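You operate a simulated robot arm through the tools that you are given. There is no shell and no other tool. Be economical: measure what you need, move in short steps, check, and stop when the job is done.

Carry out the task below with a simulated two-armed robot. There is one attempt and no reset: what you move stays moved.

## Task
Push the station four cabinet door shut. Shut the station one drawer. Take the gauge ring and leave it on the lot card. Press the gauge zero button two times. Take the housing from the spare bench and put it on the robot bench. Close the top drawer. Stack the carton that says "lamps" from the robot bench on top of the carton labelled "sensors". Put the brush on the robot bench away on the rework bench. Put the wire reel from the shelf four of the fixture rack on the shelf two of the fixture rack. The order is free. Set down upright: wire reel.
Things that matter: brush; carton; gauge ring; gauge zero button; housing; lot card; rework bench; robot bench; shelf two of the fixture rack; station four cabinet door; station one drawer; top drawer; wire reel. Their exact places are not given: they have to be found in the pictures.

Only the result counts: the job must be done as asked and must still hold three seconds after the hand-in. Knocking over, shifting, dropping, spilling or breaking anything else fails it.

## Robot
Two 7-joint arms with three-finger grippers on one trunk, on a base that drives. Base frame: it is fixed to the floor where the robot stands at the start and does not move with it; the origin is under the middle of the robot, x ahead of it, y to its left, z up. Readings come in m, rad, newtons and seconds.
The left shoulder is at the start at [0.07, 0.146, 1.091], the right one opposite. With the tool pointing down near the work surface each hand reaches from about 0.3 to 0.68 m from the robot's upright axis, wherever it stands, measured 20 degrees to its own side. Places, roughly: brush (5x5x8 cm) [4.1, -2.7, 0.8]; carton [4.5, -3.75, 0.75]; gauge ring [3.75, -3, 0.75]; gauge zero button [3.9, -3.3, 0.8]; housing (5x5x3 cm) [5.3, -5.1, 0.8]; lot card [2.25, -6, 0.75]; rework bench [-0.7, -3.4, 0.8]; robot bench [4.1, -3.3, 0.8]; shelf two of the fixture rack [3.8, -5.8, 0.5]; station four cabinet door [0.5, 0, 0.4]; station one drawer [1.5, -3.8, 0.7]; top drawer [5.1, -4.4, 0.7]; wire reel [4, -5.75, 1.25]. Payload 2.2 kg a hand.
The tool frame of a hand sits at the grasp point between the pads (the TCP): z along the fingers, y along the line on which they close. The tips reach 0.028 m beyond it. Largest opening 0.102 m; the body of the gripper starts 0.071 m behind the TCP.
Orientation is that of the tool frame in the base frame, as a unit quaternion [x, y, z, w]. With the fingers straight down and closing along the base's y, the tool's x points along the base's -x, its y along +y and its z along -z.

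## Interface
- The arms move only by the tool drive_tool. It takes "left_series", "right_series" or both (then of equal length, played together; a hand with none holds still); each is a list of rows, each a list of 7 numbers: the opening, from 0 (shut) to 1 (fully open), then the shift along the tool's x, y, z in m, then the turn, a rotation vector about the tool's x, y, z in rad. In form: [[claw, x, y, z, ax, ay, az], ...]. A call has 1 to 8 rows; each row is the pose to reach, as a shift and turn from the pose commanded when the call began, along the tool's axes at that moment. Each row takes 0.2 s and may step no farther than 0.05 m and 0.15 rad from the row before; otherwise, or with a gripper value out of range, the whole call is refused. A pose out of reach is approached as far as the arm can. The call stops where the force on the tool passes 40 N (or 10 N more than at its start, if that is more) or the arm is blocked; 0.2 s more then pass. Each finger halts on what it meets, pressing with about 26 N; the grip force reading is that of the motor and also rises with nothing between the fingers. The clock runs only during rows and for 0.2 s after the last one: add rows that repeat a pose to give the fingers time. The reply holds the time, the measured pose of the TCP, the force on the tool along the base axes, the opening and the grip force, in the units named above and with some noise, with the torque about the TCP (base axes, N m) and any sound that the robot's microphone picked up.
- Cameras (640 x 400 px; columns grow to the right, rows downward): "scene" is now at [0.1065, 0.0113, 1.2787]; the picture's right is [0.23, -0.97, 0.00], its down [-0.90, -0.21, -0.38] and it looks along [0.37, 0.09, -0.92] (base axes); focal length 272 px, centre (320, 200). "left" rides on the left gripper at [0.072, 0.038, -0.086] in its tool frame; the picture's right is [-0.47, 0.89, 0.00], its down [-0.60, -0.32, -0.73] and it looks along [-0.65, -0.34, 0.68] (tool axes); focal length 256 px, centre (320, 200). "right" rides on the right gripper at [0.069, 0.044, -0.086] in its tool frame; the picture's right is [-0.53, 0.85, 0.00], its down [-0.58, -0.36, -0.73] and it looks along [-0.62, -0.39, 0.68] (tool axes); focal length 256 px, centre (320, 200).
- camera(camera): a new picture of that camera. The clock stands still meanwhile.
- move_column(by): slides the trunk up (or, below 0, down) by that many m; the arms and the scene camera ride with it, the base frame stays. It gives what a move gives, with no picture.
- steer(legs): drives the robot by 1 to 6 legs, each [ahead, left, turn to the left] in m, m and rad, along the robot's own axes; the way and the turn of a leg run together, so that a leg with both is an arc; at most 1.5 m and 3.142 rad a leg. The arms and the cameras ride along, it lands a little off, and it stops where it bumps. It gives what a move gives.
- head_to(pan, tilt): turns the head with the scene camera to pan (to the left, within 1.501 rad either way) and tilt (down, from -0.506 to 1.204), counted from straight ahead of the robot. It gives what a move gives.
- locate(camera, pixels): for up to 12 pixels [column, row] of the newest picture of that camera ("zoom" is the newest enlarged one), the place [x, y, z] in the base frame of the surface seen there, good to about 0.002 m. The clock stands still meanwhile.
- inspect(camera, box): a new picture of the part [left, top, right, bottom] of that camera's present view, enlarged. The clock stands still meanwhile.
- hand_in(): hands the job in; it is judged then, once.

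Keep the steps short. Do not move on a guess: measure, check each grasp and each placing, and mend mistakes. In all there are 138 turns and 164 pictures (those below and enlarged ones count). Leave the grippers open and the arms clear of the work at the hand-in unless told otherwise, and finish with a single line.

The tools are called after "Request:" by a JSON object that holds its "method" and its "body". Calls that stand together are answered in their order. drive_tool: Moves the arms, as the interface text tells. Its arguments: {"type":"object","properties":{"left_series":{"type":"array","items":{"type":"array","items":{"type":"number"}}},"right_series":{"type":"array","items":{"type":"array","items":{"type":"number"}}}},"required":[]} The other tools are called the same way: move_column (by) slides the trunk up or down; steer (legs) drives the base; head_to (pan, tilt) turns the head that bears the scene camera; camera (camera) takes a picture; locate (camera, pixels) gives the place of the surface under pixels of a picture; inspect (camera, box) takes an enlarged picture of a part of a camera's view; hand_in () hands the job in.

At the start:

```text
clock: 0.0
left_tcp_pos: [0.2511, 0.2433, 0.729]
left_ee_rot: [0.0, 1.0, 0.0, 0.0]
left_contact_force: [0.4, -0.8, 0.1]
left_torque: [-0.02, -0.02, 0.01]
left_width: 0.1019
left_finger_force: 0.0
right_tcp_pos: [0.2855, -0.0235, 0.6596]
right_ee_rot: [-0.001, 1.0, 0.001, 0.0]
right_contact_force: [0.0, -1.1, -0.6]
right_torque: [0.01, -0.01, 0.0]
right_width: 0.1019
right_finger_force: 0.0
trunk travel left (down, up): [-0.628, 0.312]
robot x, y, heading: [-0.0019, 0.001, 0.004]
head pan, tilt: [0.227, 1.176]
```

scene: 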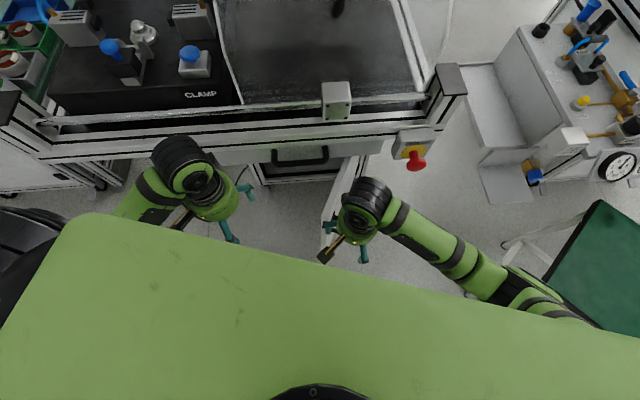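
right: 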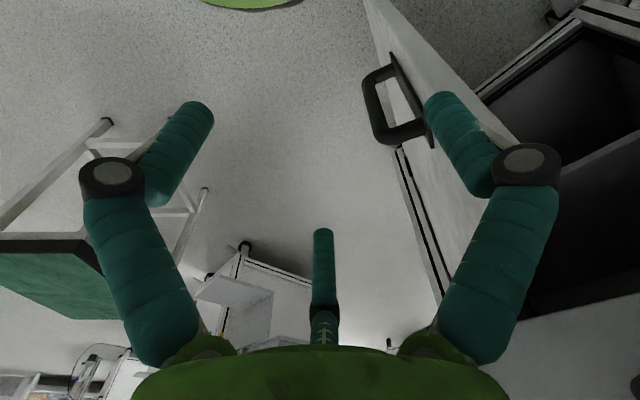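
left: 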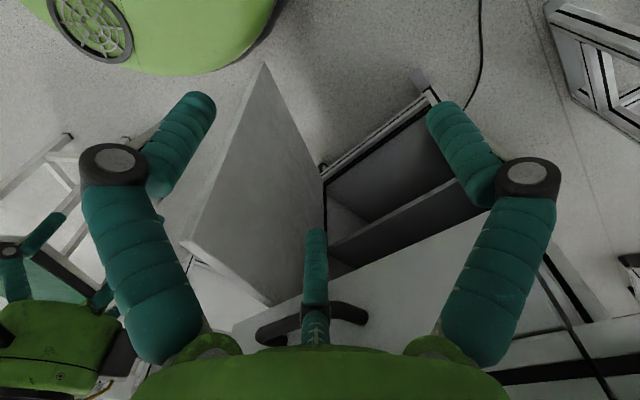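

I see the open cabinet door just ahead under the bench. I'll look around with the head first.

Request:
{"method": "head_to", "body": {"pan": 0.0, "tilt": 0.9}}

Request:
{"method": "camera", "body": {"camera": "scene"}}

Request:
{"method": "locate", "body": {"camera": "left", "pixels": [[265, 70], [190, 243], [270, 300], [325, 170], [432, 95], [320, 210], [300, 150], [240, 200]]}}

Request:
{"method": "locate", "body": {"camera": "right", "pixels": [[365, 3], [400, 150], [445, 290], [480, 100], [370, 110], [400, 60], [440, 60], [540, 310]]}}

```text
clock: 0.8
left_tcp_pos: [0.2517, 0.2437, 0.7286]
left_ee_rot: [0.0, 1.0, 0.001, 0.0]
left_contact_force: [0.3, -0.3, -0.4]
left_torque: [0.0, -0.01, 0.01]
left_width: 0.102
left_finger_force: 0.1
right_tcp_pos: [0.2856, -0.0234, 0.6598]
right_ee_rot: [0.0, 1.0, 0.0, 0.0]
right_contact_force: [-0.3, -0.8, -0.3]
right_torque: [-0.02, 0.02, 0.03]
right_width: 0.102
right_finger_force: 0.2
trunk travel left (down, up): [-0.628, 0.312]
robot x, y, heading: [0.001, -0.0001, -0.003]
head pan, tilt: [0.0, 0.901]
```

```text
160 pictures are left
```

scene: 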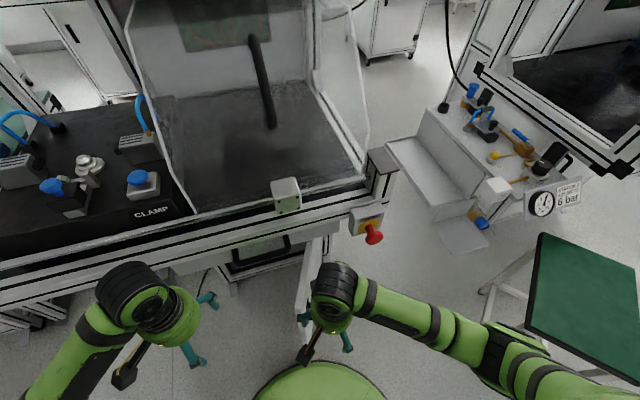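

```text
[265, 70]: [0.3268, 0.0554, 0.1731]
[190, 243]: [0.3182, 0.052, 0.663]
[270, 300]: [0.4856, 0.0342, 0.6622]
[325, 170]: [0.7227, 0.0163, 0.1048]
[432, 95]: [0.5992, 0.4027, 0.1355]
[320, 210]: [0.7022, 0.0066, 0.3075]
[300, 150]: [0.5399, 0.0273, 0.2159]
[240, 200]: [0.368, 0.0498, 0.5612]
```

```text
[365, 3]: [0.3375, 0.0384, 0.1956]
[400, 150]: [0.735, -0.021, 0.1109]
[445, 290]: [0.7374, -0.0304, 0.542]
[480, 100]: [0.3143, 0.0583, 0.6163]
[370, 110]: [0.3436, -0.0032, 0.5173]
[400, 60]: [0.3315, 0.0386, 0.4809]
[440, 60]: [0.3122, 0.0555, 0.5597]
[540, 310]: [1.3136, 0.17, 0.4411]
```

The door is hinged near (0.735, 0) with its free edge at (0.32, 0.055), and its front plane slants. I'll measure the bench edge above it.

Request:
{"method": "locate", "body": {"camera": "scene", "pixels": [[372, 238], [240, 240], [120, 265], [250, 262], [290, 205], [30, 280], [310, 250], [240, 280], [200, 250], [380, 185]]}}

Request:
{"method": "inspect", "body": {"camera": "scene", "box": [160, 160, 420, 400]}}

```text
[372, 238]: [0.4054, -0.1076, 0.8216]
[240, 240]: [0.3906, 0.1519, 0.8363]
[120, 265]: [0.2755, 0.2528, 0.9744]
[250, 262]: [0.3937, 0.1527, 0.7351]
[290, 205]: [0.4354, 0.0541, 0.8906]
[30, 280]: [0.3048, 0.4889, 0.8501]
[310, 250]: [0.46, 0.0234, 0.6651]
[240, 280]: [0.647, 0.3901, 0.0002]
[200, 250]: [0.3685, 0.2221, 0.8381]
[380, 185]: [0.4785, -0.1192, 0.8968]
```

```text
1.67 times, centred on (290, 280) of scene
```

zoom: 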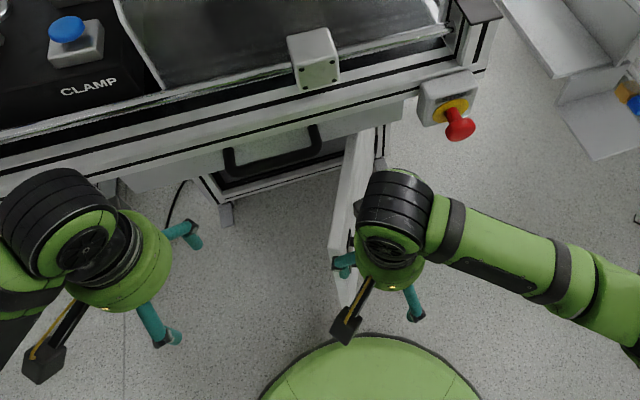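

The bench overhangs the cabinet, so the hand has to reach under it, pointing forward and low. I'll back off a little, lower the trunk and look to the right.

Request:
{"method": "steer", "body": {"legs": [[-0.35, 0, 0]]}}

Request:
{"method": "move_column", "body": {"by": -0.42}}

Request:
{"method": "drive_tool", "body": {"right_series": [[0.6, 0, 0, 0, 0, -0.15, 0], [0.2, 0, 0, 0, 0, -0.3, 0], [0, 0, 0, 0, 0, -0.45, 0], [0, 0, 0, 0, 0, -0.6, 0], [0, 0, 0, 0, 0, -0.75, 0], [0, 0, 0, 0, 0, -0.9, 0], [0, 0, 0, 0, 0, -1.05, 0], [0, 0, 0, 0, 0, -1.2, 0]]}}

Request:
{"method": "head_to", "body": {"pan": 0, "tilt": 0.5}}

Request:
{"method": "camera", "body": {"camera": "scene"}}

```text
clock: 3.0
left_tcp_pos: [-0.0927, 0.2432, 0.7281]
left_ee_rot: [0.003, 1.0, 0.0, 0.0]
left_contact_force: [0.0, 0.4, -0.4]
left_torque: [0.01, -0.01, 0.03]
left_width: 0.1021
left_finger_force: 0.1
right_tcp_pos: [-0.0597, -0.0239, 0.6609]
right_ee_rot: [0.004, 1.0, 0.0, 0.0]
right_contact_force: [0.3, 0.1, 0.8]
right_torque: [0.0, -0.02, -0.01]
right_width: 0.1021
right_finger_force: 0.1
trunk travel left (down, up): [-0.628, 0.312]
robot x, y, heading: [-0.3455, -0.0005, -0.002]
head pan, tilt: [0.0, 0.901]
```

```text
refused: -0.42 is not a number from -0.4 to 0.4
```

```text
clock: 4.8
left_tcp_pos: [-0.093, 0.2431, 0.7293]
left_ee_rot: [0.003, 1.0, -0.001, 0.0]
left_contact_force: [1.2, -0.4, 0.4]
left_torque: [-0.01, 0.02, 0.01]
left_width: 0.1019
left_finger_force: 0.1
right_tcp_pos: [-0.06, -0.024, 0.6611]
right_ee_rot: [0.002, 0.825, -0.001, 0.565]
right_contact_force: [-0.5, 0.2, 0.7]
right_torque: [-0.01, -0.02, 0.04]
right_width: 0.0017
right_finger_force: 26.3
trunk travel left (down, up): [-0.628, 0.312]
robot x, y, heading: [-0.3423, 0.0029, -0.003]
head pan, tilt: [0.0, 0.901]
```

```text
clock: 5.7
left_tcp_pos: [-0.092, 0.2426, 0.7294]
left_ee_rot: [0.003, 1.0, 0.001, 0.0]
left_contact_force: [0.0, 0.1, -0.1]
left_torque: [0.0, 0.0, -0.01]
left_width: 0.1018
left_finger_force: 0.1
right_tcp_pos: [-0.0587, -0.0243, 0.6613]
right_ee_rot: [0.002, 0.826, -0.002, 0.564]
right_contact_force: [0.0, -0.4, 0.1]
right_torque: [0.0, 0.03, 0.01]
right_width: 0.0021
right_finger_force: 25.4
trunk travel left (down, up): [-0.628, 0.312]
robot x, y, heading: [-0.345, -0.0003, -0.005]
head pan, tilt: [0.0, 0.499]
```

```text
158 pictures are left
```

scene: 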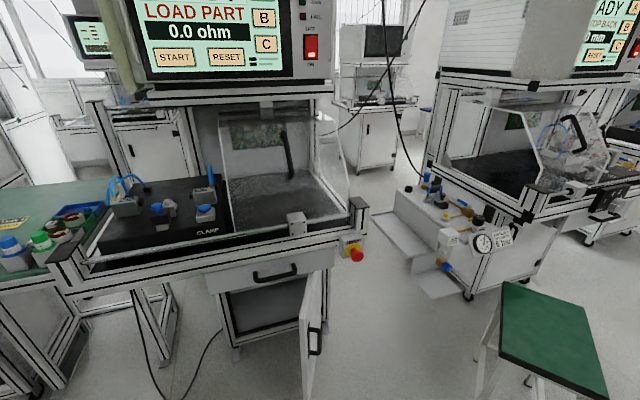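

I can see the door with the handle on its outer face. I'll lower the trunk, drive up a bit right of the door, then reach ahead with the closed right hand.

Request:
{"method": "move_column", "body": {"by": -0.33}}

Request:
{"method": "steer", "body": {"legs": [[0.2, -0.06, 0]]}}

Request:
{"method": "drive_tool", "body": {"right_series": [[0, -0.018, 0, 0.047, 0, 0, 0], [0, -0.036, 0, 0.093, 0, 0, 0], [0, -0.054, 0, 0.14, 0, 0, 0], [0, -0.072, 0, 0.186, 0, 0, 0], [0, -0.086, 0, 0.223, 0, 0, 0]]}}

Request:
{"method": "camera", "body": {"camera": "scene"}}

Request:
{"method": "camera", "body": {"camera": "right"}}

```text
clock: 8.9
left_tcp_pos: [-0.092, 0.2429, 0.3992]
left_ee_rot: [0.002, 1.0, 0.0, 0.001]
left_contact_force: [0.3, 0.1, 0.3]
left_torque: [-0.02, 0.03, 0.02]
left_width: 0.1023
left_finger_force: 0.1
right_tcp_pos: [-0.0596, -0.0253, 0.33]
right_ee_rot: [0.002, 0.825, -0.001, 0.565]
right_contact_force: [-0.4, 0.0, 1.0]
right_torque: [-0.01, 0.02, 0.01]
right_width: 0.0023
right_finger_force: 26.2
trunk travel left (down, up): [-0.298, 0.642]
robot x, y, heading: [-0.3457, -0.002, -0.004]
head pan, tilt: [0.0, 0.499]
```

```text
clock: 10.6
left_tcp_pos: [0.1045, 0.1824, 0.3995]
left_ee_rot: [0.002, 1.0, 0.0, -0.001]
left_contact_force: [-0.4, -0.6, 0.2]
left_torque: [0.03, 0.02, -0.02]
left_width: 0.102
left_finger_force: 0.1
right_tcp_pos: [0.1362, -0.085, 0.3306]
right_ee_rot: [0.001, 0.825, 0.0, 0.565]
right_contact_force: [-1.1, 0.8, -0.7]
right_torque: [0.01, -0.04, 0.0]
right_width: 0.002
right_finger_force: 26.1
trunk travel left (down, up): [-0.298, 0.642]
robot x, y, heading: [-0.1496, -0.0614, -0.001]
head pan, tilt: [0.0, 0.499]
```

```text
refused: row 1 steps farther than a row can; nothing moved
```

```text
157 pictures are left
```

scene: 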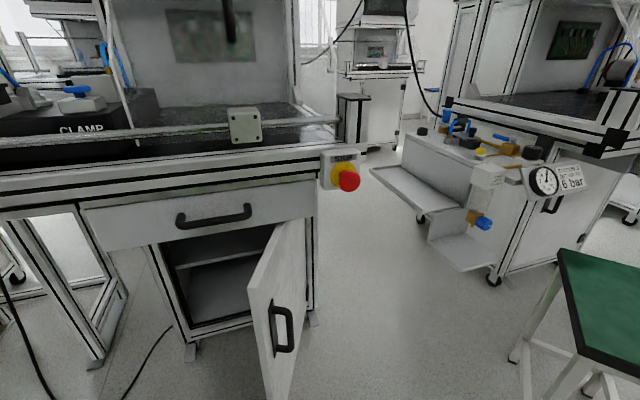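

```text
156 pictures are left
```

right: 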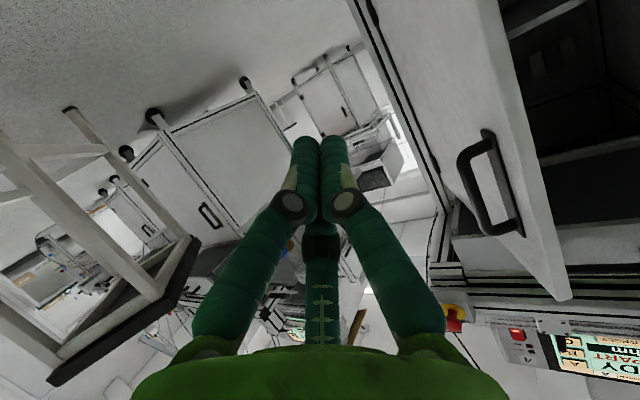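

Steps were slightly too long; repeating with shorter ones, and reading the handle's place.

Request:
{"method": "locate", "body": {"camera": "scene", "pixels": [[283, 308], [284, 348], [270, 330], [180, 220], [248, 215], [232, 190]]}}

Request:
{"method": "drive_tool", "body": {"right_series": [[0, -0.017, 0, 0.045, 0, 0, 0], [0, -0.034, 0, 0.089, 0, 0, 0], [0, -0.051, 0, 0.133, 0, 0, 0], [0, -0.068, 0, 0.177, 0, 0, 0], [0, -0.085, 0, 0.22, 0, 0, 0]]}}

Request:
{"method": "camera", "body": {"camera": "scene"}}

```text
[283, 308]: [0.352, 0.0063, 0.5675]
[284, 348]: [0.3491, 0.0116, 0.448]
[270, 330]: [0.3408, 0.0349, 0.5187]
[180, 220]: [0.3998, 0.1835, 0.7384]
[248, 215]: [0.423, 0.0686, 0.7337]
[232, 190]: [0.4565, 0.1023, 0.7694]
```

```text
clock: 11.8
left_tcp_pos: [0.1034, 0.183, 0.3985]
left_ee_rot: [0.002, 1.0, 0.0, 0.0]
left_contact_force: [0.1, 0.4, 0.3]
left_torque: [0.01, -0.01, -0.02]
left_width: 0.1019
left_finger_force: 0.1
right_tcp_pos: [0.3683, -0.0863, 0.3284]
right_ee_rot: [0.002, 0.826, -0.001, 0.564]
right_contact_force: [0.1, 0.1, 0.3]
right_torque: [0.04, 0.03, -0.01]
right_width: 0.0023
right_finger_force: 26.0
trunk travel left (down, up): [-0.298, 0.642]
robot x, y, heading: [-0.1505, -0.0637, -0.005]
head pan, tilt: [0.0, 0.499]
```

```text
155 pictures are left
```

scene: 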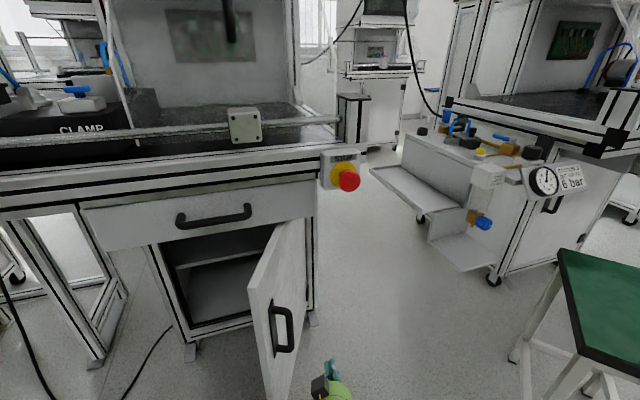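

Hand is right of the door below the handle. Now I drive left and slightly ahead so the hand swings the door.

Request:
{"method": "steer", "body": {"legs": [[0.07, 0.29, 0]]}}

Request:
{"method": "camera", "body": {"camera": "scene"}}

```text
clock: 13.8
left_tcp_pos: [0.1745, 0.4722, 0.4001]
left_ee_rot: [0.002, 1.0, 0.0, 0.0]
left_contact_force: [0.2, 0.2, -0.7]
left_torque: [0.02, 0.01, 0.01]
left_width: 0.1022
left_finger_force: 0.1
right_tcp_pos: [0.4405, 0.2027, 0.3308]
right_ee_rot: [0.0, 0.825, 0.0, 0.564]
right_contact_force: [-0.5, -0.3, -0.2]
right_torque: [0.0, -0.03, 0.0]
right_width: 0.0019
right_finger_force: 26.1
trunk travel left (down, up): [-0.298, 0.642]
robot x, y, heading: [-0.0779, 0.2261, -0.005]
head pan, tilt: [0.0, 0.499]
```

```text
154 pictures are left
```

scene: 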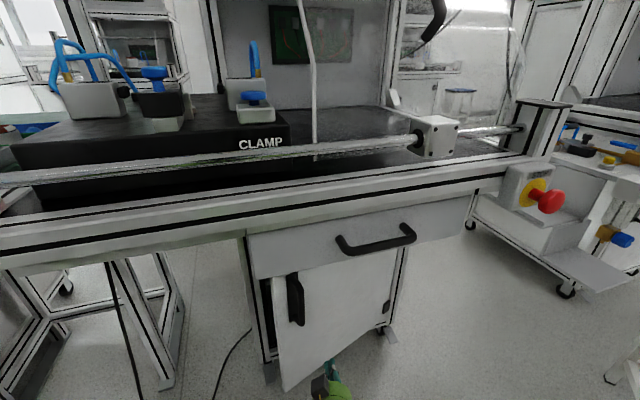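

The door swung most of the way. Now I extend the hand forward to press it closed.

Request:
{"method": "drive_tool", "body": {"right_series": [[0, -0.0145, 0.015, 0.0373, 0, 0, 0], [0, -0.029, 0.03, 0.0746, 0, 0, 0], [0, -0.0435, 0.045, 0.112, 0, 0, 0], [0, -0.058, 0.06, 0.149, 0, 0, 0], [0, -0.0725, 0.06, 0.186, 0, 0, 0], [0, -0.087, 0.06, 0.224, 0, 0, 0]]}}

Request:
{"method": "camera", "body": {"camera": "scene"}}

```text
clock: 15.2
left_tcp_pos: [0.1744, 0.472, 0.3984]
left_ee_rot: [0.001, 1.0, 0.0, 0.0]
left_contact_force: [-0.2, -0.5, 0.3]
left_torque: [0.02, 0.0, 0.02]
left_width: 0.102
left_finger_force: 0.1
right_tcp_pos: [0.6237, 0.224, 0.3571]
right_ee_rot: [0.001, 0.826, 0.001, 0.564]
right_contact_force: [-0.7, -0.4, 0.4]
right_torque: [0.01, 0.01, 0.01]
right_width: 0.0022
right_finger_force: 25.8
right hand out of reach, approached as far as the arm can: row 4, 5, 6
trunk travel left (down, up): [-0.298, 0.642]
robot x, y, heading: [-0.0754, 0.2288, -0.005]
head pan, tilt: [0.0, 0.499]
```

```text
153 pictures are left
```

scene: 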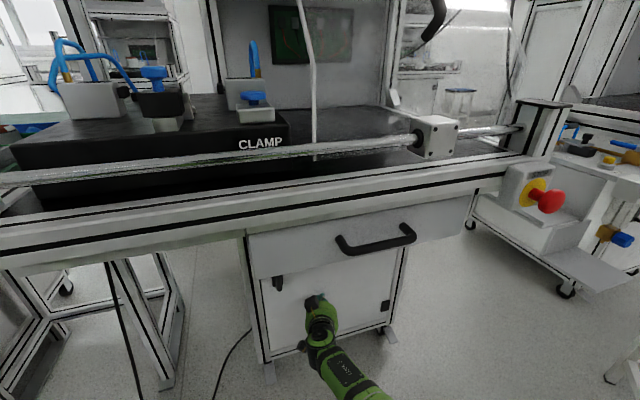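

Nearly shut; a small drive ahead to press it home.

Request:
{"method": "steer", "body": {"legs": [[0.05, 0.03, 0]]}}

Request:
{"method": "inspect", "body": {"camera": "scene", "box": [230, 220, 430, 400]}}

```text
clock: 16.0
left_tcp_pos: [0.184, 0.4771, 0.4001]
left_ee_rot: [0.003, 1.0, 0.0, 0.0]
left_contact_force: [-0.8, 0.3, 0.2]
left_torque: [0.03, -0.02, -0.03]
left_width: 0.1018
left_finger_force: 0.0
right_tcp_pos: [0.6286, 0.2256, 0.3537]
right_ee_rot: [0.005, 0.827, -0.005, 0.562]
right_contact_force: [-12.0, -2.5, 5.1]
right_torque: [0.03, -0.07, 0.07]
right_width: 0.0019
right_finger_force: 26.0
trunk travel left (down, up): [-0.298, 0.642]
robot x, y, heading: [-0.0685, 0.2382, -0.004]
head pan, tilt: [0.0, 0.499]
stopped in leg 1: the force on the tool passed its limit at 114 N (the readings are from after the stop); the commanded pose is now the measured one
```

```text
2.22 times, centred on (330, 310) of scene
```

zoom: 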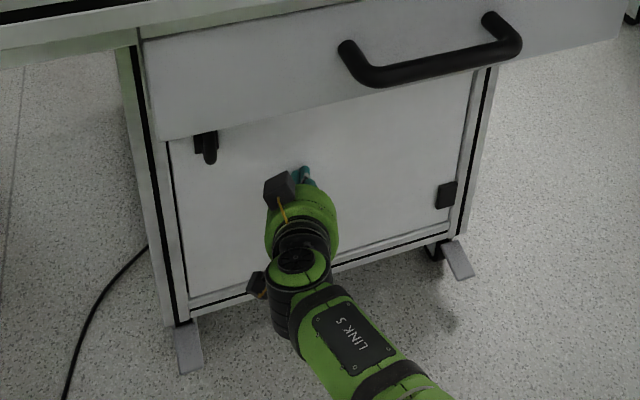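

The door is shut. Retracting the hand straight back, then backing off, turning the hand down again and raising the trunk.

Request:
{"method": "drive_tool", "body": {"right_series": [[0, 0.017, 0, -0.045, 0, 0, 0], [0, 0.034, 0, -0.09, 0, 0, 0], [0, 0.051, 0, -0.13, 0, 0, 0], [0, 0.068, 0, -0.175, 0, 0, 0], [0, 0.085, 0, -0.22, 0, 0, 0], [0, 0.1, 0, -0.26, 0, 0, 0], [0, 0.11, 0, -0.29, 0, 0, 0]]}}

Request:
{"method": "steer", "body": {"legs": [[-0.35, 0, 0]]}}

Request:
{"method": "drive_tool", "body": {"right_series": [[0, 0, 0, 0, 0, 0.15, 0], [0, 0, 0, 0, 0, 0.3, 0], [0, 0, 0, 0, 0, 0.45, 0], [0, 0, 0, 0, 0, 0.6, 0], [0, 0, 0, 0, 0, 0.75, 0], [0, 0, 0, 0, 0, 0.9, 0], [0, 0, 0, 0, 0, 1.05, 0], [0, 0, 0, 0, 0, 1.2, 0]]}}

Request:
{"method": "move_column", "body": {"by": 0.4}}

Request:
{"method": "head_to", "body": {"pan": -1.3, "tilt": 0.3}}

Request:
{"method": "camera", "body": {"camera": "scene"}}

```text
clock: 16.7
left_tcp_pos: [0.1823, 0.4776, 0.3985]
left_ee_rot: [0.003, 1.0, 0.0, 0.0]
left_contact_force: [-0.1, -0.6, -0.2]
left_torque: [-0.05, 0.01, -0.01]
left_width: 0.1019
left_finger_force: 0.0
right_tcp_pos: [0.5742, 0.1698, 0.4158]
right_ee_rot: [-0.011, 0.782, -0.055, 0.621]
right_contact_force: [-0.8, -1.6, 0.2]
right_torque: [-0.01, -0.01, 0.0]
right_width: 0.0021
right_finger_force: 26.3
trunk travel left (down, up): [-0.298, 0.642]
robot x, y, heading: [-0.0655, 0.2347, -0.004]
head pan, tilt: [0.0, 0.499]
stopped in row 3 (right hand): the force on the tool passed its limit at 53 N (the readings are from after the stop); the commanded pose is now the measured one
```

```text
clock: 19.0
left_tcp_pos: [-0.167, 0.4792, 0.3985]
left_ee_rot: [-0.001, 1.0, -0.001, 0.0]
left_contact_force: [-0.3, 0.3, 0.3]
left_torque: [0.01, 0.01, 0.01]
left_width: 0.1019
left_finger_force: 0.0
right_tcp_pos: [0.2221, 0.1738, 0.4107]
right_ee_rot: [-0.012, 0.784, -0.055, 0.618]
right_contact_force: [0.5, -0.4, 0.8]
right_torque: [0.04, -0.02, -0.01]
right_width: 0.0022
right_finger_force: 25.9
trunk travel left (down, up): [-0.298, 0.642]
robot x, y, heading: [-0.4189, 0.2345, 0.004]
head pan, tilt: [0.0, 0.499]
```

```text
clock: 20.8
left_tcp_pos: [-0.1671, 0.4804, 0.3994]
left_ee_rot: [-0.002, 1.0, 0.001, 0.001]
left_contact_force: [0.1, 1.1, 1.1]
left_torque: [-0.01, -0.01, 0.0]
left_width: 0.1021
left_finger_force: 0.0
right_tcp_pos: [0.2173, 0.1727, 0.4117]
right_ee_rot: [0.02, 0.996, -0.05, 0.066]
right_contact_force: [0.1, -0.2, -0.8]
right_torque: [-0.06, 0.0, 0.02]
right_width: 0.0023
right_finger_force: 25.7
right hand out of reach, approached as far as the arm can: row 8
trunk travel left (down, up): [-0.298, 0.642]
robot x, y, heading: [-0.4204, 0.2334, 0.004]
head pan, tilt: [0.0, 0.499]
```

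```text
clock: 24.6
left_tcp_pos: [-0.1672, 0.4796, 0.7977]
left_ee_rot: [-0.001, 1.0, 0.001, 0.0]
left_contact_force: [-0.6, -0.5, -0.3]
left_torque: [0.0, 0.0, -0.01]
left_width: 0.102
left_finger_force: 0.0
right_tcp_pos: [0.2166, 0.1734, 0.8113]
right_ee_rot: [0.021, 0.996, -0.052, 0.066]
right_contact_force: [0.6, -0.1, 0.2]
right_torque: [0.0, -0.02, 0.01]
right_width: 0.0023
right_finger_force: 25.9
trunk travel left (down, up): [-0.698, 0.242]
robot x, y, heading: [-0.4171, 0.2356, 0.001]
head pan, tilt: [0.0, 0.499]
```

```text
clock: 26.1
left_tcp_pos: [-0.1674, 0.4797, 0.7979]
left_ee_rot: [0.0, 1.0, 0.0, 0.0]
left_contact_force: [-0.3, -0.3, 0.9]
left_torque: [0.05, -0.04, 0.0]
left_width: 0.102
left_finger_force: 0.2
right_tcp_pos: [0.2184, 0.1737, 0.8111]
right_ee_rot: [0.021, 0.996, -0.053, 0.067]
right_contact_force: [0.2, -0.1, 0.4]
right_torque: [-0.02, 0.0, -0.01]
right_width: 0.002
right_finger_force: 25.7
trunk travel left (down, up): [-0.698, 0.242]
robot x, y, heading: [-0.4175, 0.2376, 0.003]
head pan, tilt: [-1.3, 0.3]
```

```text
151 pictures are left
```

scene: 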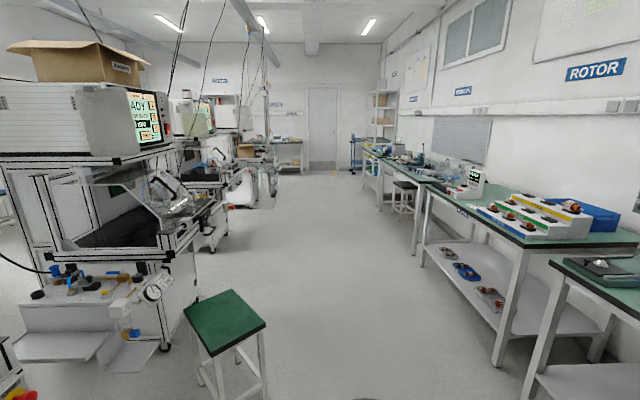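

The hand touched something while retracting; I check the door is still shut and unharmed.

Request:
{"method": "head_to", "body": {"pan": 0, "tilt": 0.6}}

Request:
{"method": "camera", "body": {"camera": "scene"}}

```text
clock: 27.6
left_tcp_pos: [-0.1676, 0.4792, 0.7995]
left_ee_rot: [-0.001, 1.0, 0.0, -0.001]
left_contact_force: [0.3, 0.7, -0.3]
left_torque: [0.01, 0.01, 0.01]
left_width: 0.102
left_finger_force: 0.0
right_tcp_pos: [0.2174, 0.1721, 0.811]
right_ee_rot: [0.021, 0.996, -0.052, 0.066]
right_contact_force: [0.3, 0.0, -0.2]
right_torque: [0.02, 0.02, 0.0]
right_width: 0.0022
right_finger_force: 25.8
trunk travel left (down, up): [-0.698, 0.242]
robot x, y, heading: [-0.4173, 0.2337, 0.002]
head pan, tilt: [0.0, 0.6]
```

```text
150 pictures are left
```

scene: 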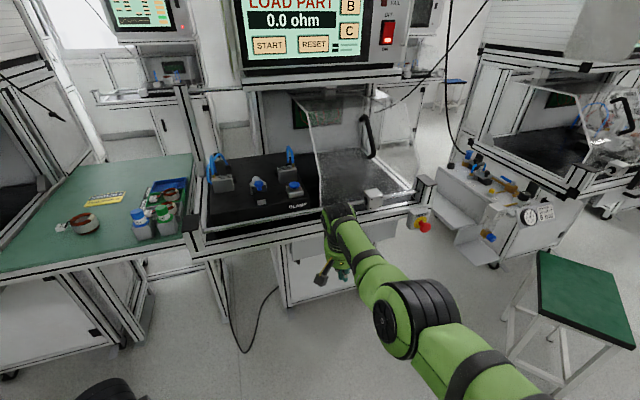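

Request:
{"method": "inspect", "body": {"camera": "scene", "box": [250, 200, 430, 312]}}

Request:
{"method": "drive_tool", "body": {"right_series": [[0.0, 0, 0, -0.03, 0, 0, 0], [0.5, 0.04, -0.02, -0.03, 0, 0, 0], [1, 0.08, -0.05, -0.03, 0, 0, 0], [1, 0.12, -0.08, -0.03, 0, 0, 0], [1, 0.16, -0.11, -0.03, 0, 0, 0], [1, 0.2, -0.14, -0.03, 0, 0, 0], [1, 0.24, -0.17, -0.03, 0, 0, 0], [1, 0.28, -0.2, -0.03, 0, 0, 0]]}}

```text
3.56 times, centred on (340, 256) of scene
```

zoom: 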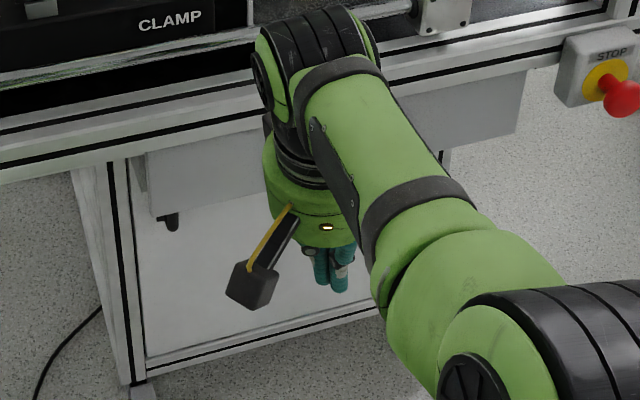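

```text
clock: 28.9
left_tcp_pos: [-0.1675, 0.4794, 0.7994]
left_ee_rot: [-0.001, 1.0, 0.0, 0.0]
left_contact_force: [-0.1, -0.5, 0.2]
left_torque: [0.02, -0.01, -0.03]
left_width: 0.1019
left_finger_force: 0.0
right_tcp_pos: [0.0538, -0.0271, 0.872]
right_ee_rot: [0.053, 0.982, -0.135, 0.12]
right_contact_force: [0.0, -0.4, 0.1]
right_torque: [0.06, -0.02, -0.01]
right_width: 0.102
right_finger_force: 0.0
right hand out of reach, approached as far as the arm can: row 6
trunk travel left (down, up): [-0.698, 0.242]
robot x, y, heading: [-0.4204, 0.2292, -0.003]
head pan, tilt: [0.0, 0.6]
stopped in row 6 (right hand): the arm was blocked; the commanded pose is now the measured one
```

The door is shut. I measure obstacles (stool, left bench) and straighten the right wrist.

Request:
{"method": "locate", "body": {"camera": "scene", "pixels": [[538, 252], [628, 345], [540, 312], [5, 262], [100, 255], [420, 225], [490, 240], [620, 240]]}}

Request:
{"method": "drive_tool", "body": {"right_series": [[1, 0, 0, 0, -0.09, 0.08, -0.035], [1, 0, 0, 0, -0.18, 0.16, -0.07], [1, 0, 0, 0, -0.27, 0.24, -0.106], [1, 0, 0, 0, -0.27, 0.24, -0.106]]}}

Request:
{"method": "steer", "body": {"legs": [[0, 0, -1.57]]}}

Request:
{"method": "camera", "body": {"camera": "scene"}}

```text
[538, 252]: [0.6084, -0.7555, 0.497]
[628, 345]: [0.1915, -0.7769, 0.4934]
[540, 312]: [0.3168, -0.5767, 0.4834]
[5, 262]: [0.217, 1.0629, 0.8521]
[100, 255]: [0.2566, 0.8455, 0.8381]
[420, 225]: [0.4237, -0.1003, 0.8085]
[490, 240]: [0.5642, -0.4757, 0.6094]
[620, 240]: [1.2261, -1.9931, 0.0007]
```

```text
clock: 29.9
left_tcp_pos: [-0.1665, 0.4802, 0.7987]
left_ee_rot: [-0.001, 1.0, 0.0, 0.0]
left_contact_force: [0.0, 0.0, -0.4]
left_torque: [-0.02, 0.0, 0.02]
left_width: 0.102
left_finger_force: 0.2
right_tcp_pos: [0.0667, -0.0577, 0.8603]
right_ee_rot: [0.012, 1.0, -0.019, 0.001]
right_contact_force: [-0.2, 0.1, 1.0]
right_torque: [0.02, 0.01, 0.0]
right_width: 0.102
right_finger_force: 0.2
right hand out of reach, approached as far as the arm can: row 2, 3, 4
trunk travel left (down, up): [-0.698, 0.242]
robot x, y, heading: [-0.4177, 0.2363, 0.004]
head pan, tilt: [0.0, 0.6]
```

```text
clock: 34.2
left_tcp_pos: [-0.18, -0.0221, 0.7989]
left_ee_rot: [0.716, 0.698, 0.001, 0.0]
left_contact_force: [-0.6, 0.4, 0.1]
left_torque: [0.0, -0.01, 0.0]
left_width: 0.102
left_finger_force: 0.0
right_tcp_pos: [-0.7221, -0.2433, 0.8618]
right_ee_rot: [0.726, 0.688, -0.013, -0.008]
right_contact_force: [-0.4, 0.6, 0.4]
right_torque: [0.03, 0.0, 0.0]
right_width: 0.1018
right_finger_force: 0.0
trunk travel left (down, up): [-0.698, 0.242]
robot x, y, heading: [-0.4176, 0.2334, -1.59]
head pan, tilt: [0.0, 0.6]
```

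```text
148 pictures are left
```

scene: 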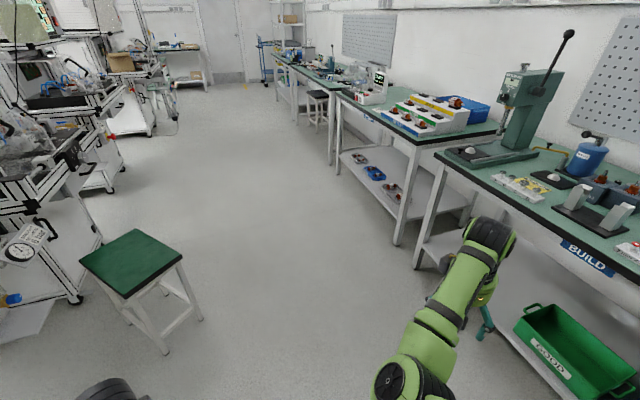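

Request:
{"method": "locate", "body": {"camera": "scene", "pixels": [[437, 155], [338, 95], [310, 100], [80, 265], [80, 300], [110, 193], [155, 135], [250, 85], [208, 82], [275, 60], [60, 160]]}}

Request:
{"method": "head_to", "body": {"pan": 0.5, "tilt": 0.3}}

Request:
{"method": "camera", "body": {"camera": "scene"}}

```text
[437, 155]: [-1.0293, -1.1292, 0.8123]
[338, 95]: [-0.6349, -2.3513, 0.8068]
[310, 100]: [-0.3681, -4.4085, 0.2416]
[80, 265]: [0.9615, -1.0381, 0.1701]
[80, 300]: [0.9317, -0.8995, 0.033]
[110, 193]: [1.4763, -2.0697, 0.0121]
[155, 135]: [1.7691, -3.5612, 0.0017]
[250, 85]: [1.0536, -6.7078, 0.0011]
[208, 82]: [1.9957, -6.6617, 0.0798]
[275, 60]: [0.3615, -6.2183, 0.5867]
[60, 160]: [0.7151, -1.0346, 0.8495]
```

```text
clock: 35.1
left_tcp_pos: [-0.1798, -0.0221, 0.7987]
left_ee_rot: [0.715, 0.699, 0.0, 0.0]
left_contact_force: [0.1, 1.7, 0.4]
left_torque: [-0.01, 0.0, 0.0]
left_width: 0.1019
left_finger_force: 0.1
right_tcp_pos: [-0.7256, -0.244, 0.8626]
right_ee_rot: [0.727, 0.686, -0.015, -0.009]
right_contact_force: [0.3, -0.6, 0.2]
right_torque: [0.0, -0.01, -0.02]
right_width: 0.1019
right_finger_force: 0.1
trunk travel left (down, up): [-0.698, 0.242]
robot x, y, heading: [-0.4176, 0.2373, -1.597]
head pan, tilt: [0.499, 0.3]
```

```text
147 pictures are left
```

scene: 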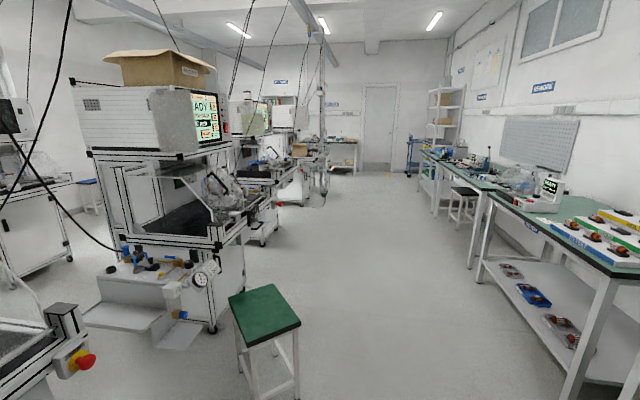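

Corridor is clear between the stool (x≥0.19) and the right bench. I tuck the right hand a little and drive along the aisle towards station one.

Request:
{"method": "drive_tool", "body": {"right_series": [[1, 0.04, 0.02, 0, 0, 0, 0], [1, 0.08, 0.04, 0, 0, 0, 0], [1, 0.12, 0.06, 0, 0, 0, 0], [1, 0.16, 0.08, 0, 0, 0, 0]]}}

Request:
{"method": "steer", "body": {"legs": [[1.0, 0, 0], [0, 0, 0.42], [1.5, 0, 0], [1.3, 0, 0]]}}

Request:
{"method": "head_to", "body": {"pan": 0.7, "tilt": 0.45}}

Request:
{"method": "camera", "body": {"camera": "scene"}}

```text
clock: 36.0
left_tcp_pos: [-0.1807, -0.0218, 0.7987]
left_ee_rot: [0.716, 0.698, 0.001, 0.0]
left_contact_force: [-0.1, -0.7, -0.5]
left_torque: [0.0, -0.03, 0.01]
left_width: 0.1018
left_finger_force: 0.1
right_tcp_pos: [-0.7575, -0.1805, 0.8244]
right_ee_rot: [0.746, 0.66, -0.08, -0.041]
right_contact_force: [0.0, 0.0, 0.1]
right_torque: [0.0, 0.0, 0.01]
right_width: 0.1021
right_finger_force: 0.1
right hand out of reach, approached as far as the arm can: row 1, 2, 3, 4
trunk travel left (down, up): [-0.698, 0.242]
robot x, y, heading: [-0.423, 0.2365, -1.592]
head pan, tilt: [0.499, 0.3]
stopped in row 4 (right hand): the arm was blocked; the commanded pose is now the measured one
```

```text
clock: 55.6
left_tcp_pos: [1.0577, -3.421, 0.7984]
left_ee_rot: [0.53, 0.848, 0.0, 0.0]
left_contact_force: [-0.2, 0.3, 0.1]
left_torque: [-0.02, -0.02, 0.01]
left_width: 0.1022
left_finger_force: 0.1
right_tcp_pos: [0.6187, -3.8266, 0.8236]
right_ee_rot: [0.569, 0.818, -0.087, -0.021]
right_contact_force: [-0.8, 0.5, 0.5]
right_torque: [-0.02, 0.04, -0.04]
right_width: 0.1021
right_finger_force: 0.1
trunk travel left (down, up): [-0.698, 0.242]
robot x, y, heading: [0.7287, -3.3031, -1.116]
head pan, tilt: [0.499, 0.3]
```

```text
clock: 56.3
left_tcp_pos: [1.0568, -3.4206, 0.7987]
left_ee_rot: [0.53, 0.848, 0.001, 0.0]
left_contact_force: [0.3, 0.1, -0.1]
left_torque: [0.01, -0.01, 0.02]
left_width: 0.1018
left_finger_force: 0.0
right_tcp_pos: [0.619, -3.8256, 0.8232]
right_ee_rot: [0.569, 0.818, -0.087, -0.02]
right_contact_force: [0.5, 0.1, 0.5]
right_torque: [0.02, 0.02, 0.03]
right_width: 0.1021
right_finger_force: 0.0
trunk travel left (down, up): [-0.698, 0.242]
robot x, y, heading: [0.7298, -3.3017, -1.113]
head pan, tilt: [0.7, 0.45]
```

```text
146 pictures are left
```

scene: 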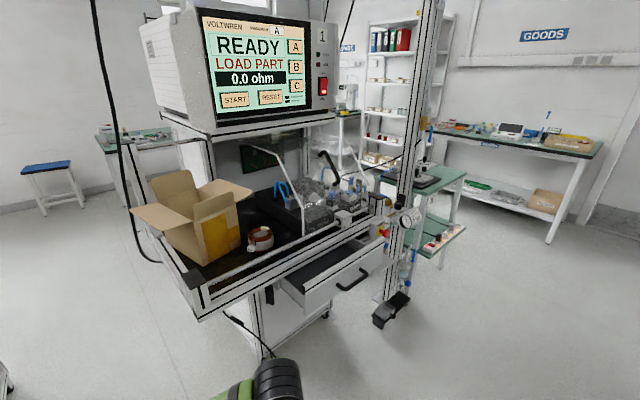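

Station one's drawer is open with its handle near (355,280). Measuring it.

Request:
{"method": "locate", "body": {"camera": "scene", "pixels": [[354, 281], [306, 300], [382, 262], [340, 295], [305, 285], [370, 252], [275, 282], [205, 290], [330, 240], [378, 230], [385, 310], [196, 310]]}}

Request:
{"method": "inspect", "body": {"camera": "scene", "box": [230, 190, 430, 340]}}

```text
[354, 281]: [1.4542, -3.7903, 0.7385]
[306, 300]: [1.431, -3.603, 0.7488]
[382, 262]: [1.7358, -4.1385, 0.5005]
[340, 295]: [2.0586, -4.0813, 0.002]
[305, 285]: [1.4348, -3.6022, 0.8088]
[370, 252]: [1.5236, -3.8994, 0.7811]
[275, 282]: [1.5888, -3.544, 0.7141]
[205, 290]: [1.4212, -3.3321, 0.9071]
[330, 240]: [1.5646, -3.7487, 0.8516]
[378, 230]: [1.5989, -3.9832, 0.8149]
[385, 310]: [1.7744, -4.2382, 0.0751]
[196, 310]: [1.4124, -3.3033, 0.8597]
```

```text
2.67 times, centred on (330, 265) of scene
```

zoom: 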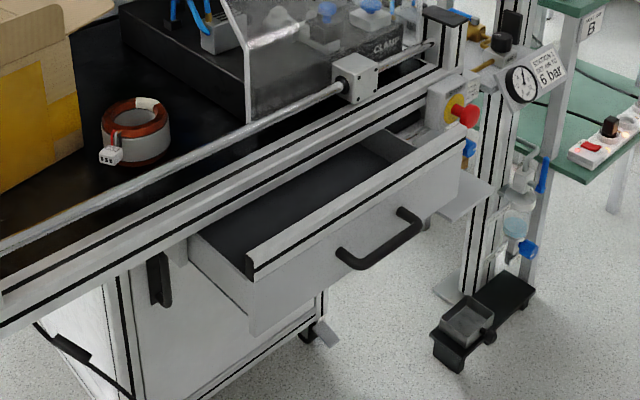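

Drawer front runs (1.43,-3.60)–(1.53,-3.90), handle z 0.74, front top z 0.81. I turn to face it and set the left hand (closed) pointing forward.

Request:
{"method": "steer", "body": {"legs": [[0, 0, 1.44], [-0.1, -0.906, 0]]}}

Request:
{"method": "drive_tool", "body": {"left_series": [[0.6, 0, 0, 0, 0, -0.15, 0], [0.2, 0, 0, 0, 0, -0.3, 0], [0, 0, 0, 0, 0, -0.45, 0], [0, 0, 0, 0, 0, -0.6, 0], [0, 0, 0, 0, 0, -0.75, 0], [0, 0, 0, 0, 0, -0.9, 0], [0, 0, 0, 0, 0, -1.05, 0], [0, 0, 0, 0, 0, -1.2, 0]]}}

Request:
{"method": "drive_tool", "body": {"left_series": [[0, 0, 0, 0, 0, -0.12, 0], [0, 0, 0, 0, 0, -0.24, 0], [0, 0, 0, 0, 0, -0.37, 0], [0, 0, 0, 0, 0, -0.37, 0]]}}

Request:
{"method": "head_to", "body": {"pan": 0.2, "tilt": 0.8}}

Request:
{"method": "camera", "body": {"camera": "scene"}}

```text
clock: 64.7
left_tcp_pos: [1.0938, -3.8847, 0.7987]
left_ee_rot: [-0.169, 0.986, 0.0, 0.0]
left_contact_force: [-0.1, -0.2, -0.2]
left_torque: [0.03, 0.01, 0.0]
left_width: 0.1018
left_finger_force: 0.0
right_tcp_pos: [1.4458, -4.3681, 0.8252]
right_ee_rot: [-0.119, 0.989, -0.079, 0.043]
right_contact_force: [0.1, -0.1, 0.0]
right_torque: [-0.03, -0.02, -0.02]
right_width: 0.102
right_finger_force: 0.0
trunk travel left (down, up): [-0.698, 0.242]
robot x, y, heading: [0.9346, -4.1997, 0.337]
head pan, tilt: [0.7, 0.45]
```

```text
clock: 66.5
left_tcp_pos: [1.0928, -3.8869, 0.7982]
left_ee_rot: [-0.139, 0.813, 0.096, 0.557]
left_contact_force: [0.1, -0.8, 0.8]
left_torque: [0.0, 0.06, 0.03]
left_width: 0.002
left_finger_force: 26.0
left hand out of reach, approached as far as the arm can: row 1, 2, 3, 4, 5, 6
right_tcp_pos: [1.4469, -4.3683, 0.8241]
right_ee_rot: [-0.12, 0.989, -0.079, 0.043]
right_contact_force: [-0.6, -0.2, -0.4]
right_torque: [-0.04, 0.01, 0.0]
right_width: 0.1021
right_finger_force: 0.0
trunk travel left (down, up): [-0.698, 0.242]
robot x, y, heading: [0.9403, -4.1972, 0.342]
head pan, tilt: [0.7, 0.45]
```

```text
clock: 67.5
left_tcp_pos: [1.0946, -3.8869, 0.7978]
left_ee_rot: [-0.119, 0.697, 0.119, 0.697]
left_contact_force: [0.0, 0.6, 0.3]
left_torque: [0.01, 0.02, 0.04]
left_width: 0.0018
left_finger_force: 26.2
right_tcp_pos: [1.4468, -4.3684, 0.8222]
right_ee_rot: [-0.121, 0.989, -0.079, 0.042]
right_contact_force: [0.1, 0.3, 0.2]
right_torque: [-0.01, 0.02, -0.01]
right_width: 0.102
right_finger_force: 0.0
trunk travel left (down, up): [-0.698, 0.242]
robot x, y, heading: [0.9369, -4.1974, 0.339]
head pan, tilt: [0.7, 0.45]
```

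```text
clock: 68.4
left_tcp_pos: [1.0939, -3.8867, 0.7987]
left_ee_rot: [-0.119, 0.697, 0.119, 0.696]
left_contact_force: [0.4, -0.1, 0.7]
left_torque: [0.0, 0.0, -0.01]
left_width: 0.002
left_finger_force: 25.9
right_tcp_pos: [1.4467, -4.368, 0.8245]
right_ee_rot: [-0.12, 0.989, -0.079, 0.042]
right_contact_force: [0.1, 0.0, -0.4]
right_torque: [-0.02, -0.03, 0.05]
right_width: 0.1019
right_finger_force: 0.1
trunk travel left (down, up): [-0.698, 0.242]
robot x, y, heading: [0.9412, -4.1996, 0.341]
head pan, tilt: [0.201, 0.799]
```

```text
144 pictures are left
```

scene: 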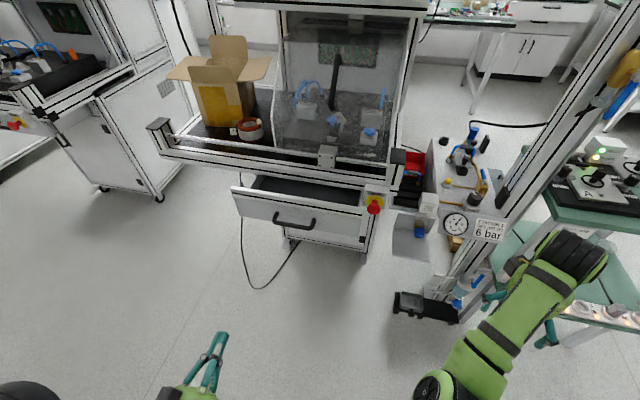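

Right arm is near the post at (1.45,-4.37); I bring it toward the middle before advancing, and lower slightly.

Request:
{"method": "drive_tool", "body": {"right_series": [[1, 0, 0.04, 0, -0.03, 0, 0], [1, 0, 0.08, 0, -0.06, 0, 0], [1, 0, 0.12, 0, -0.1, 0, 0], [1, 0, 0.16, 0, -0.15, 0, 0], [1, 0.02, 0.2, 0, -0.15, 0.05, 0], [1, 0.04, 0.24, 0, -0.15, 0.1, 0]]}}

Request:
{"method": "move_column", "body": {"by": -0.022}}

Request:
{"method": "camera", "body": {"camera": "scene"}}

```text
clock: 69.2
left_tcp_pos: [1.0943, -3.8859, 0.7973]
left_ee_rot: [-0.12, 0.697, 0.119, 0.697]
left_contact_force: [0.7, 0.8, 0.5]
left_torque: [0.0, -0.02, 0.01]
left_width: 0.0022
left_finger_force: 26.5
right_tcp_pos: [1.4701, -4.3266, 0.8395]
right_ee_rot: [-0.085, 0.987, -0.098, 0.09]
right_contact_force: [0.5, 0.1, -0.1]
right_torque: [0.01, 0.01, -0.01]
right_width: 0.102
right_finger_force: 0.0
trunk travel left (down, up): [-0.698, 0.242]
robot x, y, heading: [0.9386, -4.2005, 0.341]
head pan, tilt: [0.201, 0.799]
stopped in row 3 (right hand): the arm was blocked; the commanded pose is now the measured one
```

```text
clock: 69.9
left_tcp_pos: [1.0933, -3.8876, 0.7757]
left_ee_rot: [-0.12, 0.698, 0.12, 0.696]
left_contact_force: [0.2, -0.7, 0.1]
left_torque: [0.01, 0.01, 0.03]
left_width: 0.0019
left_finger_force: 26.2
right_tcp_pos: [1.4685, -4.3283, 0.8181]
right_ee_rot: [-0.087, 0.988, -0.097, 0.089]
right_contact_force: [0.1, 1.1, 0.2]
right_torque: [0.0, -0.01, -0.03]
right_width: 0.1021
right_finger_force: 0.0
trunk travel left (down, up): [-0.676, 0.264]
robot x, y, heading: [0.9407, -4.1967, 0.339]
head pan, tilt: [0.201, 0.799]
```

```text
143 pictures are left
```

scene: 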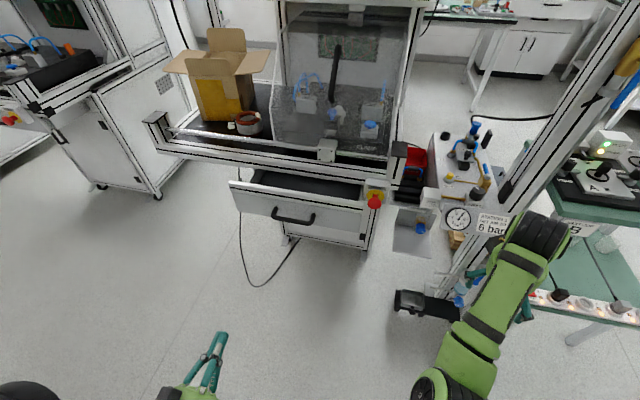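

The right arm is cramped by its height; I back off 0.3 m and lower the right hand, then pull it in.

Request:
{"method": "steer", "body": {"legs": [[-0.3, 0, 0]]}}

Request:
{"method": "drive_tool", "body": {"right_series": [[1, 0, 0, 0.04, 0, 0, 0], [1, 0, 0, 0.08, 0, 0, 0], [1, 0, 0, 0.12, 0, 0, 0], [1, 0, 0, 0.15, 0, 0, 0], [1, 0, 0, 0.15, -0.1, 0.09, -0.05], [1, 0, 0, 0.15, -0.2, 0.18, -0.05]]}}

Request:
{"method": "drive_tool", "body": {"right_series": [[1, 0.04, 0.02, 0, 0, 0, 0], [1, 0.08, 0.04, 0, 0, 0, 0], [1, 0.11, 0.06, 0, 0, 0, 0], [1, 0.14, 0.09, 0, 0, 0, 0]]}}

```text
clock: 72.0
left_tcp_pos: [0.8087, -3.9877, 0.7767]
left_ee_rot: [-0.12, 0.697, 0.12, 0.697]
left_contact_force: [-1.1, -0.2, 0.0]
left_torque: [-0.01, -0.02, 0.01]
left_width: 0.0021
left_finger_force: 26.1
right_tcp_pos: [1.1844, -4.427, 0.8175]
right_ee_rot: [-0.087, 0.987, -0.097, 0.088]
right_contact_force: [-0.6, 1.1, 0.1]
right_torque: [-0.02, -0.03, -0.02]
right_width: 0.1021
right_finger_force: 0.0
trunk travel left (down, up): [-0.676, 0.264]
robot x, y, heading: [0.6498, -4.3028, 0.341]
head pan, tilt: [0.201, 0.799]
```

```text
clock: 73.4
left_tcp_pos: [0.8088, -3.9891, 0.7758]
left_ee_rot: [-0.12, 0.698, 0.12, 0.696]
left_contact_force: [-0.8, 0.2, 0.4]
left_torque: [-0.02, 0.02, 0.03]
left_width: 0.002
left_finger_force: 26.3
right_tcp_pos: [1.2141, -4.4546, 0.6721]
right_ee_rot: [-0.111, 0.994, -0.007, -0.012]
right_contact_force: [0.5, 0.8, 0.6]
right_torque: [-0.01, -0.02, 0.02]
right_width: 0.1018
right_finger_force: 0.0
trunk travel left (down, up): [-0.676, 0.264]
robot x, y, heading: [0.657, -4.3012, 0.342]
head pan, tilt: [0.201, 0.799]
```

```text
clock: 74.4
left_tcp_pos: [0.8075, -3.9885, 0.7767]
left_ee_rot: [-0.121, 0.697, 0.121, 0.697]
left_contact_force: [0.0, 0.7, 0.1]
left_torque: [-0.01, -0.01, 0.01]
left_width: 0.002
left_finger_force: 25.8
right_tcp_pos: [1.0555, -4.4016, 0.675]
right_ee_rot: [-0.11, 0.994, -0.01, -0.009]
right_contact_force: [0.4, 0.2, -0.2]
right_torque: [-0.02, 0.03, -0.03]
right_width: 0.1021
right_finger_force: 0.0
trunk travel left (down, up): [-0.676, 0.264]
robot x, y, heading: [0.6524, -4.3005, 0.344]
head pan, tilt: [0.201, 0.799]
```

Request:
{"method": "drive_tool", "body": {"right_series": [[1, 0.03, 0.03, 0, 0, 0, 0], [1, 0.06, 0.06, 0, 0, 0, 0], [1, 0.09, 0.09, 0, 0, 0, 0], [1, 0.1, 0.11, 0, 0, 0, 0], [1, 0.1, 0.11, 0, 0, 0, 0], [1, 0.1, 0.11, 0, 0, 0, 0], [1, 0.1, 0.11, 0, 0, 0, 0], [1, 0.1, 0.11, 0, 0, 0, 0]], "left_series": [[0, 0, 0, 0.045, 0, 0, 0], [0, 0, 0, 0.09, 0, 0, 0], [0, 0, 0, 0.135, 0, 0, 0], [0, 0, 0, 0.18, 0, 0, 0], [0, 0, 0, 0.225, 0, 0, 0], [0, 0, 0, 0.27, 0, 0, 0], [0, 0, 0, 0.315, 0, 0, 0], [0, 0, 0, 0.35, 0, 0, 0]]}}

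Request:
{"method": "steer", "body": {"legs": [[0.29, 0, -0.015]]}}

Request:
{"method": "head_to", "body": {"pan": 0.3, "tilt": 0.7}}

Request:
{"method": "camera", "body": {"camera": "scene"}}

```text
clock: 75.2
left_tcp_pos: [0.9261, -3.9474, 0.7737]
left_ee_rot: [-0.12, 0.698, 0.119, 0.696]
left_contact_force: [0.8, -0.1, 0.2]
left_torque: [-0.03, 0.01, 0.0]
left_width: 0.002
left_finger_force: 25.4
right_tcp_pos: [0.9885, -4.3966, 0.6753]
right_ee_rot: [-0.13, 0.988, -0.085, 0.018]
right_contact_force: [0.4, -0.1, -0.4]
right_torque: [0.0, 0.03, -0.01]
right_width: 0.1022
right_finger_force: 0.1
trunk travel left (down, up): [-0.676, 0.264]
robot x, y, heading: [0.6533, -4.3031, 0.344]
head pan, tilt: [0.201, 0.799]
stopped in row 3 (right hand): the arm was blocked; the commanded pose is now the measured one
```

```text
clock: 77.2
left_tcp_pos: [1.2046, -3.8611, 0.7746]
left_ee_rot: [-0.111, 0.699, 0.111, 0.698]
left_contact_force: [0.5, -0.7, 0.1]
left_torque: [0.02, 0.03, 0.01]
left_width: 0.0018
left_finger_force: 26.6
right_tcp_pos: [1.2539, -4.3147, 0.6751]
right_ee_rot: [-0.117, 0.989, -0.085, 0.016]
right_contact_force: [-0.5, -0.2, -0.6]
right_torque: [0.01, 0.02, 0.02]
right_width: 0.1021
right_finger_force: 0.0
trunk travel left (down, up): [-0.676, 0.264]
robot x, y, heading: [0.9216, -4.2105, 0.316]
head pan, tilt: [0.201, 0.799]
```

```text
clock: 77.8
left_tcp_pos: [1.203, -3.8619, 0.7745]
left_ee_rot: [-0.112, 0.699, 0.112, 0.697]
left_contact_force: [0.4, 0.4, -0.2]
left_torque: [0.0, 0.03, 0.03]
left_width: 0.0023
left_finger_force: 26.1
right_tcp_pos: [1.2545, -4.314, 0.6746]
right_ee_rot: [-0.118, 0.989, -0.085, 0.016]
right_contact_force: [-1.1, 0.5, -0.4]
right_torque: [0.01, -0.02, -0.01]
right_width: 0.1021
right_finger_force: 0.0
trunk travel left (down, up): [-0.676, 0.264]
robot x, y, heading: [0.9189, -4.2092, 0.315]
head pan, tilt: [0.3, 0.7]
```

```text
142 pictures are left
```

scene: 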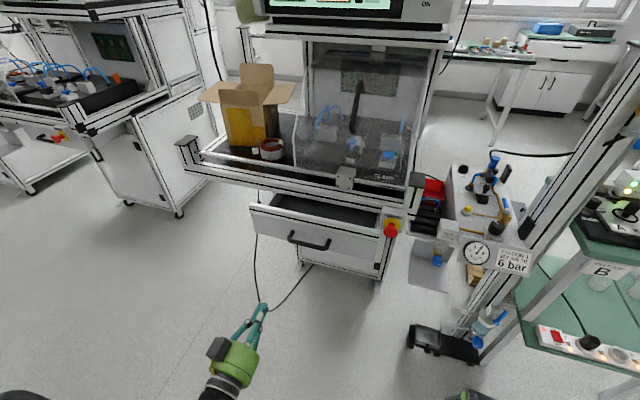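

Extending the left arm to near the drawer front.

Request:
{"method": "drive_tool", "body": {"left_series": [[0, 0, 0, 0.045, 0, 0, 0], [0, 0, 0, 0.09, 0, 0, 0], [0, 0, 0, 0.135, 0, 0, 0], [0, 0, 0, 0.18, 0, 0, 0], [0, 0, 0, 0.225, 0, 0, 0], [0, 0, 0, 0.25, 0, 0, 0]]}}

Request:
{"method": "camera", "body": {"camera": "scene"}}

```text
clock: 79.2
left_tcp_pos: [1.443, -3.7842, 0.7735]
left_ee_rot: [-0.111, 0.699, 0.111, 0.697]
left_contact_force: [0.0, 0.1, -0.5]
left_torque: [0.03, 0.03, 0.03]
left_width: 0.0021
left_finger_force: 25.6
right_tcp_pos: [1.2541, -4.3136, 0.6742]
right_ee_rot: [-0.118, 0.989, -0.085, 0.016]
right_contact_force: [-0.3, 0.2, 0.0]
right_torque: [0.0, -0.01, 0.03]
right_width: 0.102
right_finger_force: 0.0
trunk travel left (down, up): [-0.676, 0.264]
robot x, y, heading: [0.9215, -4.2056, 0.316]
head pan, tilt: [0.3, 0.7]
```

```text
141 pictures are left
```

scene: 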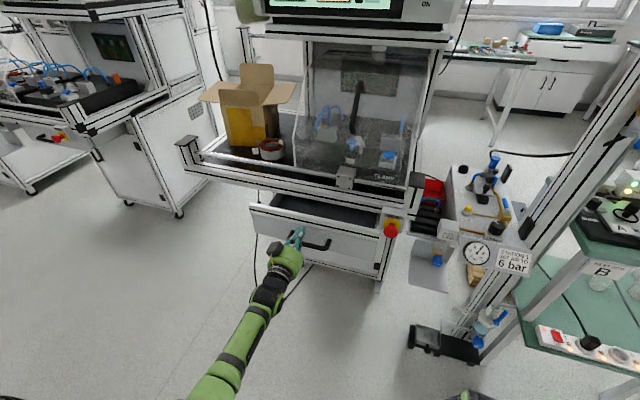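

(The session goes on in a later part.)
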